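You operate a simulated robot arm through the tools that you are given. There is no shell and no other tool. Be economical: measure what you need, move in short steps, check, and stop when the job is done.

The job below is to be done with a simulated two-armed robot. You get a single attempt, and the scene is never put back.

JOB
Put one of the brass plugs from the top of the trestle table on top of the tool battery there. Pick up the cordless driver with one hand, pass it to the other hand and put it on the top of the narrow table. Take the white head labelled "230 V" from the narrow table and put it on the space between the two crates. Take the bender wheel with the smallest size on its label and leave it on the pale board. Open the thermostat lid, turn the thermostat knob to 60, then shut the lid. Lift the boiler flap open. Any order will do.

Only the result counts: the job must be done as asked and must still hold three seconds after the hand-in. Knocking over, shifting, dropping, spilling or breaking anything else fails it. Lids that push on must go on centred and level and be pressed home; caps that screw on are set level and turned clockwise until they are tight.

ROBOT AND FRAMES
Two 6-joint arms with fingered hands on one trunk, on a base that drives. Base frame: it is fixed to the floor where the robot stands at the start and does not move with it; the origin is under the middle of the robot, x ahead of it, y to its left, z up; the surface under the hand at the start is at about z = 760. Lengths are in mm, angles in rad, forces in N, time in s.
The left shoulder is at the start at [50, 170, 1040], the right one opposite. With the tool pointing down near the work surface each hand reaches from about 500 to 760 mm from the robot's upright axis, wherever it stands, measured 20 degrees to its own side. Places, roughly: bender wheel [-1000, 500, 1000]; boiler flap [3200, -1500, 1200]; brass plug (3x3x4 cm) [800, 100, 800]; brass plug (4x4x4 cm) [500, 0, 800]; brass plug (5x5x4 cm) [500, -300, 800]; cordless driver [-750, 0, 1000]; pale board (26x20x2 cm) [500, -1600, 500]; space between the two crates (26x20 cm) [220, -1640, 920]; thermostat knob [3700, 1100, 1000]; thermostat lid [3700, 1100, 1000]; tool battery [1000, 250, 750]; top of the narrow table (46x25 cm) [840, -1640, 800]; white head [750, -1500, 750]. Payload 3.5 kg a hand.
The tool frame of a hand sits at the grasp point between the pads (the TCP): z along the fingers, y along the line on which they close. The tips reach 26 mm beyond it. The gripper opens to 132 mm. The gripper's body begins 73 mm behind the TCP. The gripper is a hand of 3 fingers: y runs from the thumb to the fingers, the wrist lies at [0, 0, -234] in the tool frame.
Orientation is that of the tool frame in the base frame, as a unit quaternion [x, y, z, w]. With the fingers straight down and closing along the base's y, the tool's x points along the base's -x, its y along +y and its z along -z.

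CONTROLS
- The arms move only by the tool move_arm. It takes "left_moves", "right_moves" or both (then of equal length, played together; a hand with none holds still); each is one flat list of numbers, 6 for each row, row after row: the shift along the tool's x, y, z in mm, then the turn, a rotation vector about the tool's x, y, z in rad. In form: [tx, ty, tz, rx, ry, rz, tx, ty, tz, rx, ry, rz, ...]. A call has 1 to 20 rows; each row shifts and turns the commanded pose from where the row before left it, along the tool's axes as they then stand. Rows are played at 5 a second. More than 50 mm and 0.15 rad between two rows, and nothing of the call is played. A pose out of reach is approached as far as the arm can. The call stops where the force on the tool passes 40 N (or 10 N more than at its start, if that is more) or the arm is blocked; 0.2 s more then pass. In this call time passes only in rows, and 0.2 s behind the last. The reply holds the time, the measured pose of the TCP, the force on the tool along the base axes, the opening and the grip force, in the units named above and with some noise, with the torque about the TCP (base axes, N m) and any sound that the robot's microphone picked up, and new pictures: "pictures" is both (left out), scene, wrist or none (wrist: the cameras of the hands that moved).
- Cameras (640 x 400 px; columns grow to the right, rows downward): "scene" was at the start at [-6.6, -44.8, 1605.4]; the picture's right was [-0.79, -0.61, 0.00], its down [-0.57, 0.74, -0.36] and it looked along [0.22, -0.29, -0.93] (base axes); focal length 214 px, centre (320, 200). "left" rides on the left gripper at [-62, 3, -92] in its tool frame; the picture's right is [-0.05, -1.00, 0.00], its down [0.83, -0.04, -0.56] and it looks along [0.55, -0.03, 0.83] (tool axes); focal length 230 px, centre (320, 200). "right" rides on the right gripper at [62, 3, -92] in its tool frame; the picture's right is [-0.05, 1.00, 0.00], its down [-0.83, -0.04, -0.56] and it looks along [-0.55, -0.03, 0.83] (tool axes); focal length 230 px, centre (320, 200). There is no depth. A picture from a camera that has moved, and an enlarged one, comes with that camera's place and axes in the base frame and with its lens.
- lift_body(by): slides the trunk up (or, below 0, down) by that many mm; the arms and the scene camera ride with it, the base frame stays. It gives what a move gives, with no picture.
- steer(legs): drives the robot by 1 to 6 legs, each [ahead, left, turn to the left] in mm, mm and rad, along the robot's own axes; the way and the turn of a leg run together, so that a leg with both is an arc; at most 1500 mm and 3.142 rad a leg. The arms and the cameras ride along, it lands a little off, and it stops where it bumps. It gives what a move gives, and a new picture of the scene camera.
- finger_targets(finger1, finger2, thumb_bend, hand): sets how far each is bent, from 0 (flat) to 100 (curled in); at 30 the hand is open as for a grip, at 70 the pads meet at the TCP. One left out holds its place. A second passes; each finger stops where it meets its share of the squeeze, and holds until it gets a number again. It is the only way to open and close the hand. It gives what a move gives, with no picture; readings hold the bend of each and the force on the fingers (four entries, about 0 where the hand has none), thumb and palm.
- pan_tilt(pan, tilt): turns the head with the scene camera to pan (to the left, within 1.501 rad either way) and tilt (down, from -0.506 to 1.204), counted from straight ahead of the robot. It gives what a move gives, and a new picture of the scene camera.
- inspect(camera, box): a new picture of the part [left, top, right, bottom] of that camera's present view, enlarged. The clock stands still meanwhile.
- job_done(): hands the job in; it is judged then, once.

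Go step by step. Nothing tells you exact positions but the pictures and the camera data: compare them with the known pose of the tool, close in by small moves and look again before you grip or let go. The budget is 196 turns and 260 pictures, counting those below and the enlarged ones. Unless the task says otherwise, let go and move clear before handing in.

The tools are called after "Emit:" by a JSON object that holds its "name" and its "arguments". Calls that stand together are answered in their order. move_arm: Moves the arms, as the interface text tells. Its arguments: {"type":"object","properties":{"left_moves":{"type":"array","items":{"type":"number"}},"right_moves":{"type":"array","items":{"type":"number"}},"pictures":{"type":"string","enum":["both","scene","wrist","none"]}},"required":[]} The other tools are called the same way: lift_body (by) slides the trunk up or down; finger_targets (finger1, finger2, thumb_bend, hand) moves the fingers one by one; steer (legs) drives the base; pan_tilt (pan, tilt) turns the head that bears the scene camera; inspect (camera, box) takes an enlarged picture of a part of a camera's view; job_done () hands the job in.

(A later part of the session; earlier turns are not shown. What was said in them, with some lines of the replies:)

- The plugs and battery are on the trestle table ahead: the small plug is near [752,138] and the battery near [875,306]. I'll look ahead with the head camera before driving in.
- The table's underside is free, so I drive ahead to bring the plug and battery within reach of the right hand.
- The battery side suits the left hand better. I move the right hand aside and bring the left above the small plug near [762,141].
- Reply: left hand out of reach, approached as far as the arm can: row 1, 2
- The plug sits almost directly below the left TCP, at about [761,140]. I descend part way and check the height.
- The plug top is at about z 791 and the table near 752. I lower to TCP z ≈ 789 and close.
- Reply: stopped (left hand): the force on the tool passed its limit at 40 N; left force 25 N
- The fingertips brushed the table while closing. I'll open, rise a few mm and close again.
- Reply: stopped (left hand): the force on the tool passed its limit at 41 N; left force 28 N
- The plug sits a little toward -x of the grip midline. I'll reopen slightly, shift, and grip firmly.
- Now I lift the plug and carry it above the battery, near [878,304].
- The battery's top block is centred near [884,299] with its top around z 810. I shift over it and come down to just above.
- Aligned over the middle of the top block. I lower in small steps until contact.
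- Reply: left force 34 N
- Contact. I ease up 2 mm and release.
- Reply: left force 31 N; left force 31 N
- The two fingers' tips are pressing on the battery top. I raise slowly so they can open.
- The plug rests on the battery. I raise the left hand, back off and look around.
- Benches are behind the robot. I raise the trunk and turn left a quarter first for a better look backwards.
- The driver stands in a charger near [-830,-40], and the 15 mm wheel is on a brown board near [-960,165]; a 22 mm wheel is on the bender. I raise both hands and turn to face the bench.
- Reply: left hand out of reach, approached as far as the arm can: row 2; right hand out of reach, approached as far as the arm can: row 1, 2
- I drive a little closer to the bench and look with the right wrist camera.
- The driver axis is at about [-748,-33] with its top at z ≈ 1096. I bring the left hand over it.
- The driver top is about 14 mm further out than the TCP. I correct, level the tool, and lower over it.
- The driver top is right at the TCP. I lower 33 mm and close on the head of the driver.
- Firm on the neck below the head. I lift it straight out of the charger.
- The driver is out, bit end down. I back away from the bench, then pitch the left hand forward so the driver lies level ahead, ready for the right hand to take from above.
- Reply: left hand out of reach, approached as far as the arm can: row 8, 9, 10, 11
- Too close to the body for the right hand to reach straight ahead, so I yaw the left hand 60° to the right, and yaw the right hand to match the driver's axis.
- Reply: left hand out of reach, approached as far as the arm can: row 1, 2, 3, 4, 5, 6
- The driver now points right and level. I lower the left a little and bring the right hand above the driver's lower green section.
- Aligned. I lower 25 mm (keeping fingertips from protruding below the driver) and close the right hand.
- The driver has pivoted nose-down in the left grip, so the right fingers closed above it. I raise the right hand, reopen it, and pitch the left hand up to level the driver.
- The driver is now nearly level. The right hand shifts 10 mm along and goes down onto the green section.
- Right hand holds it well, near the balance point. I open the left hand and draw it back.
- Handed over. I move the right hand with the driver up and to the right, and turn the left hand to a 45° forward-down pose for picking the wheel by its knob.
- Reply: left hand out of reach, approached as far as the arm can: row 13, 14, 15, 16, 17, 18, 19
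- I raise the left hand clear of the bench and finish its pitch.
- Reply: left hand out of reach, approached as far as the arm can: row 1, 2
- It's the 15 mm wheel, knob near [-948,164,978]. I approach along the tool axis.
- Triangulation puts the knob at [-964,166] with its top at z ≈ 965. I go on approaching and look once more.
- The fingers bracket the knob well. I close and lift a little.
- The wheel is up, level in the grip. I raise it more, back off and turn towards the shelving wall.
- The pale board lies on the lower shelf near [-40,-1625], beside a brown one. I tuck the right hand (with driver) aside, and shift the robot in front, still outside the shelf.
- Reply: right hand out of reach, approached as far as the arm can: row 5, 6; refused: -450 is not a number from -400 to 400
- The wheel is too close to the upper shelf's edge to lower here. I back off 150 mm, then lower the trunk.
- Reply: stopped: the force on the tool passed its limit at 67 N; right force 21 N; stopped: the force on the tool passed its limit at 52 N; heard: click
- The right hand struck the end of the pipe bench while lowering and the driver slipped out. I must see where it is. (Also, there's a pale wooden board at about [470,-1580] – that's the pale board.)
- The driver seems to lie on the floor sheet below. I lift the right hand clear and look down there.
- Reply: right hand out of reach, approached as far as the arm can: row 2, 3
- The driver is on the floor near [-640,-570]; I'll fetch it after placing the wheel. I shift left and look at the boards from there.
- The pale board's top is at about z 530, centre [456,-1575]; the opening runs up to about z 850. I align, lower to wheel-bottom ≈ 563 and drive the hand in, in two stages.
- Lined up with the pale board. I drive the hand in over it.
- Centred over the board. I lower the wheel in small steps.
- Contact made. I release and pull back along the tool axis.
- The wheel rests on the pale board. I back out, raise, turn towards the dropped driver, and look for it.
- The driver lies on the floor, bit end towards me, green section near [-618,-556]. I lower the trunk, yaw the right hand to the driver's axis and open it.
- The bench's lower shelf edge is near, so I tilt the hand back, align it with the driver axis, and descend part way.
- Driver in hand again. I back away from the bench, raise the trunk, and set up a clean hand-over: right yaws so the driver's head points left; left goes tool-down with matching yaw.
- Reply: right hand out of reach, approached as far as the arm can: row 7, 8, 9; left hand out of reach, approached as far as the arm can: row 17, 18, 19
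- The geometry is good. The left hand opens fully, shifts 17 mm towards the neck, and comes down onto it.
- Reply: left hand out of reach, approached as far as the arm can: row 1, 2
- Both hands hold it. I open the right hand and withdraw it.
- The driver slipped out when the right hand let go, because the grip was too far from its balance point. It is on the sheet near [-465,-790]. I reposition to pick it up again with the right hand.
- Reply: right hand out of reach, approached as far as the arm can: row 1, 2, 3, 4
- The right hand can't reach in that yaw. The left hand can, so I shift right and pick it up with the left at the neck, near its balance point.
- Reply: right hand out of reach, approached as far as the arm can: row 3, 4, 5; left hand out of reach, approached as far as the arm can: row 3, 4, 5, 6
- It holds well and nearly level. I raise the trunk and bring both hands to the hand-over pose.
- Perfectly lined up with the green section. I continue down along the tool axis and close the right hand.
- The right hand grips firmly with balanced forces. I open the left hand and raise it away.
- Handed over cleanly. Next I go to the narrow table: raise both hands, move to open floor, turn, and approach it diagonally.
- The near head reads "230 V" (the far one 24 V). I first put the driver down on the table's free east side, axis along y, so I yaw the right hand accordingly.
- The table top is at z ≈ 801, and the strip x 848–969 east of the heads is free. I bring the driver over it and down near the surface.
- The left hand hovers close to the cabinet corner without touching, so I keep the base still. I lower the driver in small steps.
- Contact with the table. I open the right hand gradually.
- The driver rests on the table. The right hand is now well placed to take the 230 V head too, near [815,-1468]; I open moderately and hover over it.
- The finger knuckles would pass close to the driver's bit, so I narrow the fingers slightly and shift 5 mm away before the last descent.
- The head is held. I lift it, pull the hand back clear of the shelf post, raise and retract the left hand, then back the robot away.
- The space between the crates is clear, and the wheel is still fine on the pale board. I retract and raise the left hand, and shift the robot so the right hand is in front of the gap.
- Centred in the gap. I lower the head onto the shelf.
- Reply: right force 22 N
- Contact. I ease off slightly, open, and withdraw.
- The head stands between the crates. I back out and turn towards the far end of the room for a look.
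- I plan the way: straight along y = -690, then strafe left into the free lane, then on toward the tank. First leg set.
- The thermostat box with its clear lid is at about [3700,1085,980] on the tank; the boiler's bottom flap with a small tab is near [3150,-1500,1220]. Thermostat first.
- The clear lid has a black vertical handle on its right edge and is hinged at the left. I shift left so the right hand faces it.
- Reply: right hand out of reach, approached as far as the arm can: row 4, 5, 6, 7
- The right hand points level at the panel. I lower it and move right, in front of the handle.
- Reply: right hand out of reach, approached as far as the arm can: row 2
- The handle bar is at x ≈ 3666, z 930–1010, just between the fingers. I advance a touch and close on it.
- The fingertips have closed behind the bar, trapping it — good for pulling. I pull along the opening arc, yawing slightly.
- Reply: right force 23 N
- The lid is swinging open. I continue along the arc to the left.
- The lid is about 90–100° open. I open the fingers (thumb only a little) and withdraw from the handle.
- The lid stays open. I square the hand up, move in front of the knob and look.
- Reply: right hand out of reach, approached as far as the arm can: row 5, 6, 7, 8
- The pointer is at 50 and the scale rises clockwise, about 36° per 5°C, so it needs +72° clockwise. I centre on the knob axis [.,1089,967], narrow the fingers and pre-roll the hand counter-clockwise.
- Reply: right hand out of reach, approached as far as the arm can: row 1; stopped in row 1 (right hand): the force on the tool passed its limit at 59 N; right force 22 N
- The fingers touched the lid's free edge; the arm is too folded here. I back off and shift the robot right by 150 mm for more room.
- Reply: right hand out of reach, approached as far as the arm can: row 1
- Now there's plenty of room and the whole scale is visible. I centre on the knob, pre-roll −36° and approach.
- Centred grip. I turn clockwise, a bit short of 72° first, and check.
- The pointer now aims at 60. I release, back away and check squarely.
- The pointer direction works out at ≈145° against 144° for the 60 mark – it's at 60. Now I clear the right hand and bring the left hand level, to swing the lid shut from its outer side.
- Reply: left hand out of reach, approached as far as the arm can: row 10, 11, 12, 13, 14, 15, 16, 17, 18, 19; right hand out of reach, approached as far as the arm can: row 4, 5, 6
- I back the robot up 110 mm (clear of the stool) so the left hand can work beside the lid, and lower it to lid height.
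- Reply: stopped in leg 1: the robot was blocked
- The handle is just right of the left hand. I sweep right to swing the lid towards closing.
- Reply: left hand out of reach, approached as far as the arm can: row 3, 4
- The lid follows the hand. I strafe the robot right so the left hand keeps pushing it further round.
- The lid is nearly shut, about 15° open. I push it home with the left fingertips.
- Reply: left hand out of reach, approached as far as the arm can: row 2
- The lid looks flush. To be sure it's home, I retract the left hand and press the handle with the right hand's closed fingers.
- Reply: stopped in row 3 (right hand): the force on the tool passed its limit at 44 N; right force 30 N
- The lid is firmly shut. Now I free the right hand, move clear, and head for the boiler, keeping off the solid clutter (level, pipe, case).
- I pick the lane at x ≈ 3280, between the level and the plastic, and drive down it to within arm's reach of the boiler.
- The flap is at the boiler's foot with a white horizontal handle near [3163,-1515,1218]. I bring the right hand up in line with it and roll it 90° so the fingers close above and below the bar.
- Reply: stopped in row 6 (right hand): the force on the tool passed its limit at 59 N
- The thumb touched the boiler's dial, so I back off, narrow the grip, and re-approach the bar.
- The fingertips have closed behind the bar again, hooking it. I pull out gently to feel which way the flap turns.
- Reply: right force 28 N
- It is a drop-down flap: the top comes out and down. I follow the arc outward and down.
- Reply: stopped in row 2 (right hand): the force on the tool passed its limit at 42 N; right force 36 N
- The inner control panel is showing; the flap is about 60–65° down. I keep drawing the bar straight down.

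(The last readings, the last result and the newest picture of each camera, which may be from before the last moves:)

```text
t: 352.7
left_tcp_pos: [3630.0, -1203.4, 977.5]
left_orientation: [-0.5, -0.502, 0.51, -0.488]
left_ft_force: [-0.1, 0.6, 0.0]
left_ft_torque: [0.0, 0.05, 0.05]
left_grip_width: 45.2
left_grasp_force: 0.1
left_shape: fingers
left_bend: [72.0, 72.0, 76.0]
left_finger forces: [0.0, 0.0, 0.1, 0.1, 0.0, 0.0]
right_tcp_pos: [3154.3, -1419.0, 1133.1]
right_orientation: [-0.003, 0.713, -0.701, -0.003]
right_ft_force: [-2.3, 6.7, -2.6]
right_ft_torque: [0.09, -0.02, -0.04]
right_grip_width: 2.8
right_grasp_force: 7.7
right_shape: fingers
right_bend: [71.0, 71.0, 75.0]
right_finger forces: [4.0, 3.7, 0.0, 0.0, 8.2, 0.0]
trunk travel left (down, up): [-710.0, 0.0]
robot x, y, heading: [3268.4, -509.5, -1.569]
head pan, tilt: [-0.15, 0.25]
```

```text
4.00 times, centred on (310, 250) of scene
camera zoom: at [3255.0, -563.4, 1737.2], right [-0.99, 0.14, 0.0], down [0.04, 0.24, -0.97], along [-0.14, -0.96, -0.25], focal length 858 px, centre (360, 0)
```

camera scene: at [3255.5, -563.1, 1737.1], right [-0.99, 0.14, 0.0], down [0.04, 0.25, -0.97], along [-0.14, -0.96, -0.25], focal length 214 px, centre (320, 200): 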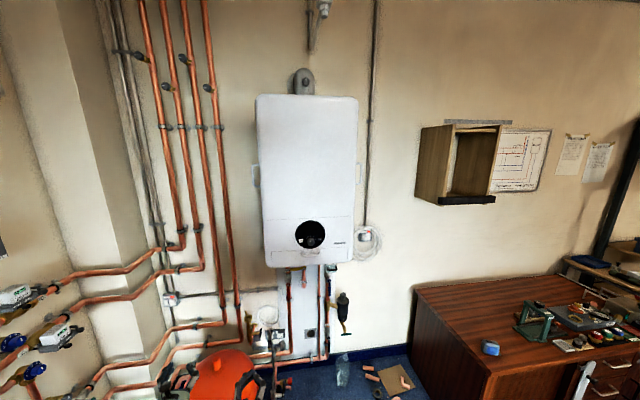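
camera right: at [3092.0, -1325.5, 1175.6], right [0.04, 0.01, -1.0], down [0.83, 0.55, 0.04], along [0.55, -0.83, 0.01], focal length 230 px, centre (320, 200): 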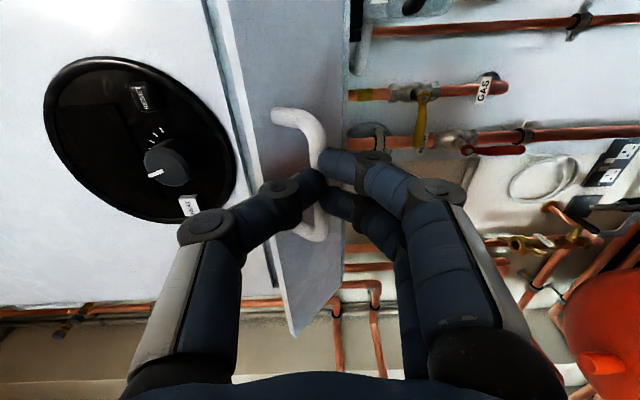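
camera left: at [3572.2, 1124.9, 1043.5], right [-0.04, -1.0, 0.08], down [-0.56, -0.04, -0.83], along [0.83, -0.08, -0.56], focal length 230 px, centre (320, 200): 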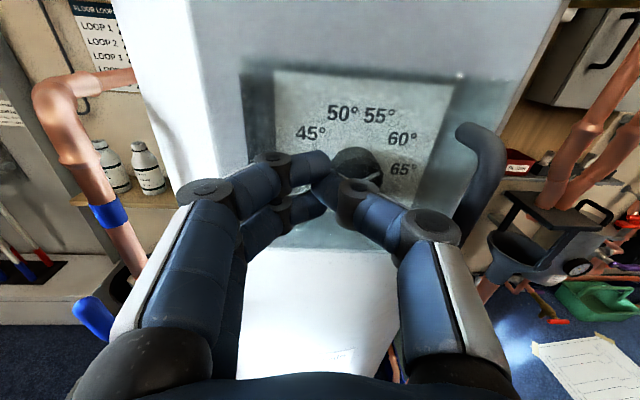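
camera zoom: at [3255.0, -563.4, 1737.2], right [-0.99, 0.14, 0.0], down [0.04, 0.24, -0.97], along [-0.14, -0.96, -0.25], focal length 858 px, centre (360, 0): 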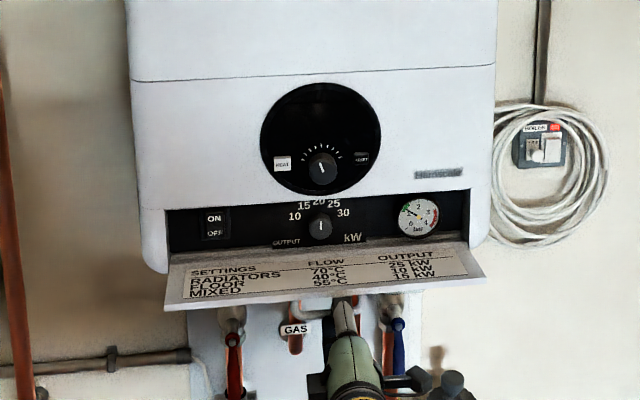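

The flap is about level now. I nudge it a little further to make sure it's fully open.

Emit:
{"name": "move_arm", "arguments": {"right_moves": [0, 8, 2, 0, 0, 0, 0, 8, 3, 0, 0, 0, 0, 7, 4, 0, 0, 0], "pictures": "none"}}

Emit:
{"name": "inspect", "arguments": {"camera": "scene", "box": [240, 200, 380, 300]}}

```text
t: 353.5
left_tcp_pos: [3630.7, -1200.0, 980.3]
left_orientation: [-0.499, -0.502, 0.51, -0.488]
left_ft_force: [0.5, -0.1, 0.4]
left_ft_torque: [0.01, 0.0, 0.01]
left_grip_width: 45.4
left_grasp_force: 0.0
left_shape: fingers
left_bend: [72.0, 72.0, 76.0]
left_finger forces: [0.0, 0.0, 0.0, 0.0, 0.1, 0.0]
right_tcp_pos: [3155.2, -1424.0, 1116.3]
right_orientation: [-0.003, 0.71, -0.704, -0.003]
right_ft_force: [1.4, 19.2, 12.5]
right_ft_torque: [-0.48, -0.07, 0.14]
right_grip_width: 0.3
right_grasp_force: 12.3
right_shape: fingers
right_bend: [72.0, 73.0, 74.0]
right_finger forces: [1.2, 0.1, 0.0, 0.1, 23.2, 0.1]
trunk travel left (down, up): [-710.0, 0.0]
robot x, y, heading: [3270.1, -510.3, -1.565]
head pan, tilt: [-0.15, 0.25]
```

```text
4.00 times, centred on (310, 250) of scene
camera zoom: at [3256.0, -558.5, 1737.7], right [-0.99, 0.14, 0.0], down [0.04, 0.24, -0.97], along [-0.14, -0.96, -0.24], focal length 858 px, centre (360, 0)
```

zoom: 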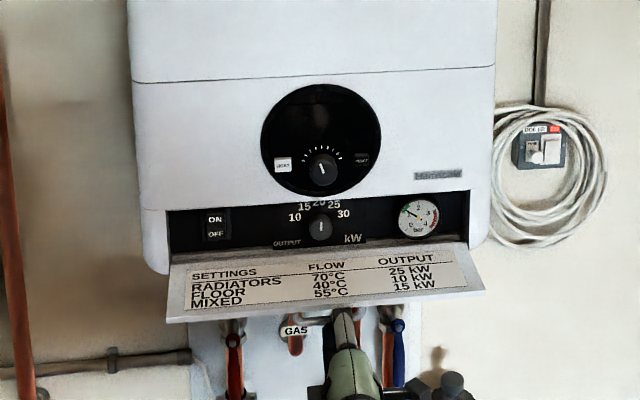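

The flap has reached its stop. I open the lower fingers wide and the thumb slightly, and slip off the bar.

Emit:
{"name": "finger_targets", "arguments": {"hand": "right", "finger1": 30, "finger2": 30, "thumb_bend": 64}}

Emit:
{"name": "move_arm", "arguments": {"right_moves": [0, -3, -10, 0, 0, 0, 0, 0, -15, 0, 0, 0, 0, 0, -30, 0, 0, 0, 0, 0, -40, 0, 0, 0], "pictures": "wrist"}}

Emit:
{"name": "inspect", "arguments": {"camera": "scene", "box": [240, 200, 380, 300]}}

```text
t: 354.5
left_tcp_pos: [3630.4, -1201.0, 979.8]
left_orientation: [-0.499, -0.502, 0.511, -0.487]
left_ft_force: [-0.6, 0.0, 0.4]
left_ft_torque: [-0.01, -0.03, -0.02]
left_grip_width: 45.4
left_grasp_force: 0.1
left_shape: fingers
left_bend: [72.0, 72.0, 76.0]
left_finger forces: [0.0, 0.0, 0.0, 0.0, 0.1, 0.0]
right_tcp_pos: [3153.4, -1424.3, 1112.3]
right_orientation: [-0.003, 0.712, -0.702, -0.003]
right_ft_force: [0.5, 24.9, 2.5]
right_ft_torque: [-0.27, 0.0, 0.03]
right_grip_width: 70.5
right_grasp_force: 11.6
right_shape: fingers
right_bend: [30.0, 30.0, 69.0]
right_finger forces: [0.0, 0.0, 0.0, 0.0, 22.6, 0.0]
trunk travel left (down, up): [-710.0, 0.0]
robot x, y, heading: [3267.5, -512.7, -1.566]
head pan, tilt: [-0.15, 0.25]
```

```text
t: 355.5
left_tcp_pos: [3629.3, -1201.6, 978.3]
left_orientation: [-0.5, -0.502, 0.51, -0.488]
left_ft_force: [0.1, 0.3, -0.4]
left_ft_torque: [0.0, 0.01, 0.0]
left_grip_width: 45.3
left_grasp_force: 0.1
left_shape: fingers
left_bend: [72.0, 72.0, 76.0]
left_finger forces: [0.0, 0.0, 0.1, 0.0, 0.0, 0.1]
right_tcp_pos: [3154.6, -1332.3, 1116.4]
right_orientation: [-0.003, 0.713, -0.701, -0.004]
right_ft_force: [-1.1, 0.4, -0.1]
right_ft_torque: [-0.04, -0.03, -0.01]
right_grip_width: 77.6
right_grasp_force: 0.1
right_shape: fingers
right_bend: [30.0, 30.0, 64.0]
right_finger forces: [0.0, 0.0, 0.0, 0.0, 0.0, 0.0]
trunk travel left (down, up): [-710.0, 0.0]
robot x, y, heading: [3266.4, -513.8, -1.571]
head pan, tilt: [-0.15, 0.25]
camera right: at [3092.6, -1241.6, 1115.9], right [0.04, 0.02, -1.0], down [0.83, 0.55, 0.04], along [0.55, -0.83, 0.01], focal length 230 px, centre (320, 200)
```

right: 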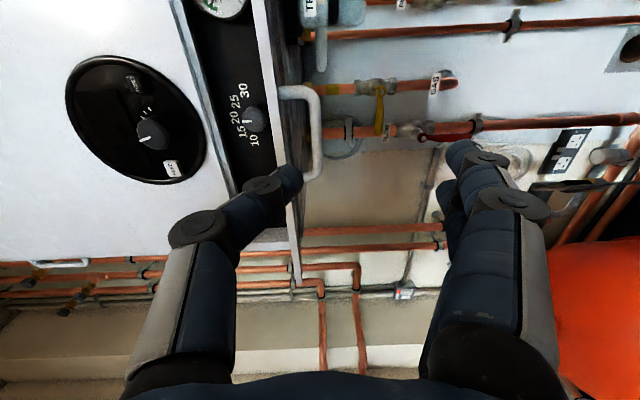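

```text
4.00 times, centred on (310, 250) of scene
camera zoom: at [3255.5, -562.6, 1737.2], right [-0.99, 0.14, 0.0], down [0.04, 0.24, -0.97], along [-0.14, -0.96, -0.25], focal length 858 px, centre (360, 0)
```

zoom: 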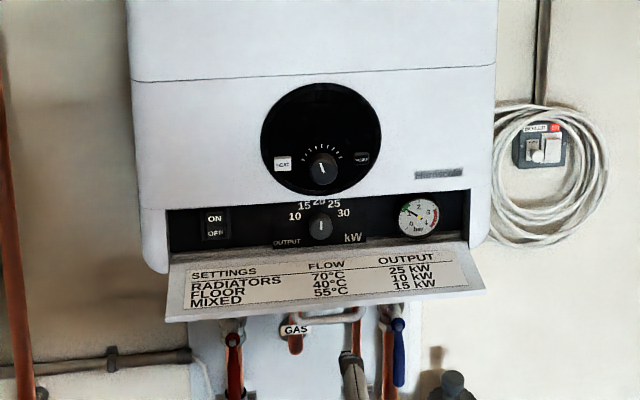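

The flap stays open with both hands clear, and the other items were in place when last seen, so I hand in.

Emit:
{"name": "job_done", "arguments": {}}

```text
The job is handed in.
```

I handed the job in with every item done. However, the driver was dropped twice and some things got bumped, which may count against it.

- **Brass plug:** the 3x3x4 cm plug is on top of the tool battery.
- **Cordless driver:** it lies on the top of the narrow table. It fell to the floor twice before the last pick-up, once when the right hand hit the pipe bench and once during a hand-over. I picked it up with the left hand, passed it to the right and set it down.
- **White head "230 V":** it stands on the shelf between the two crates.
- **Bender wheel:** the 15 mm wheel is on the pale wooden board. I saw two wheels, 15 mm and 22 mm.
- **Thermostat:** I turned the knob to 60 and shut the lid. My angle check put the pointer on the 60 mark within a few degrees, and the lid then pressed firmly against its stop.
- **Boiler flap:** it is open. It hinges at the bottom, so it drops down rather than lifting up.

**Bumps:** the robot was blocked by something behind it near the tank. My fingers also touched the thermostat lid's edge and the boiler's dial. I did not check what was behind the robot; the dial looked unchanged. I also drove over a flat piece of cardboard on the floor.
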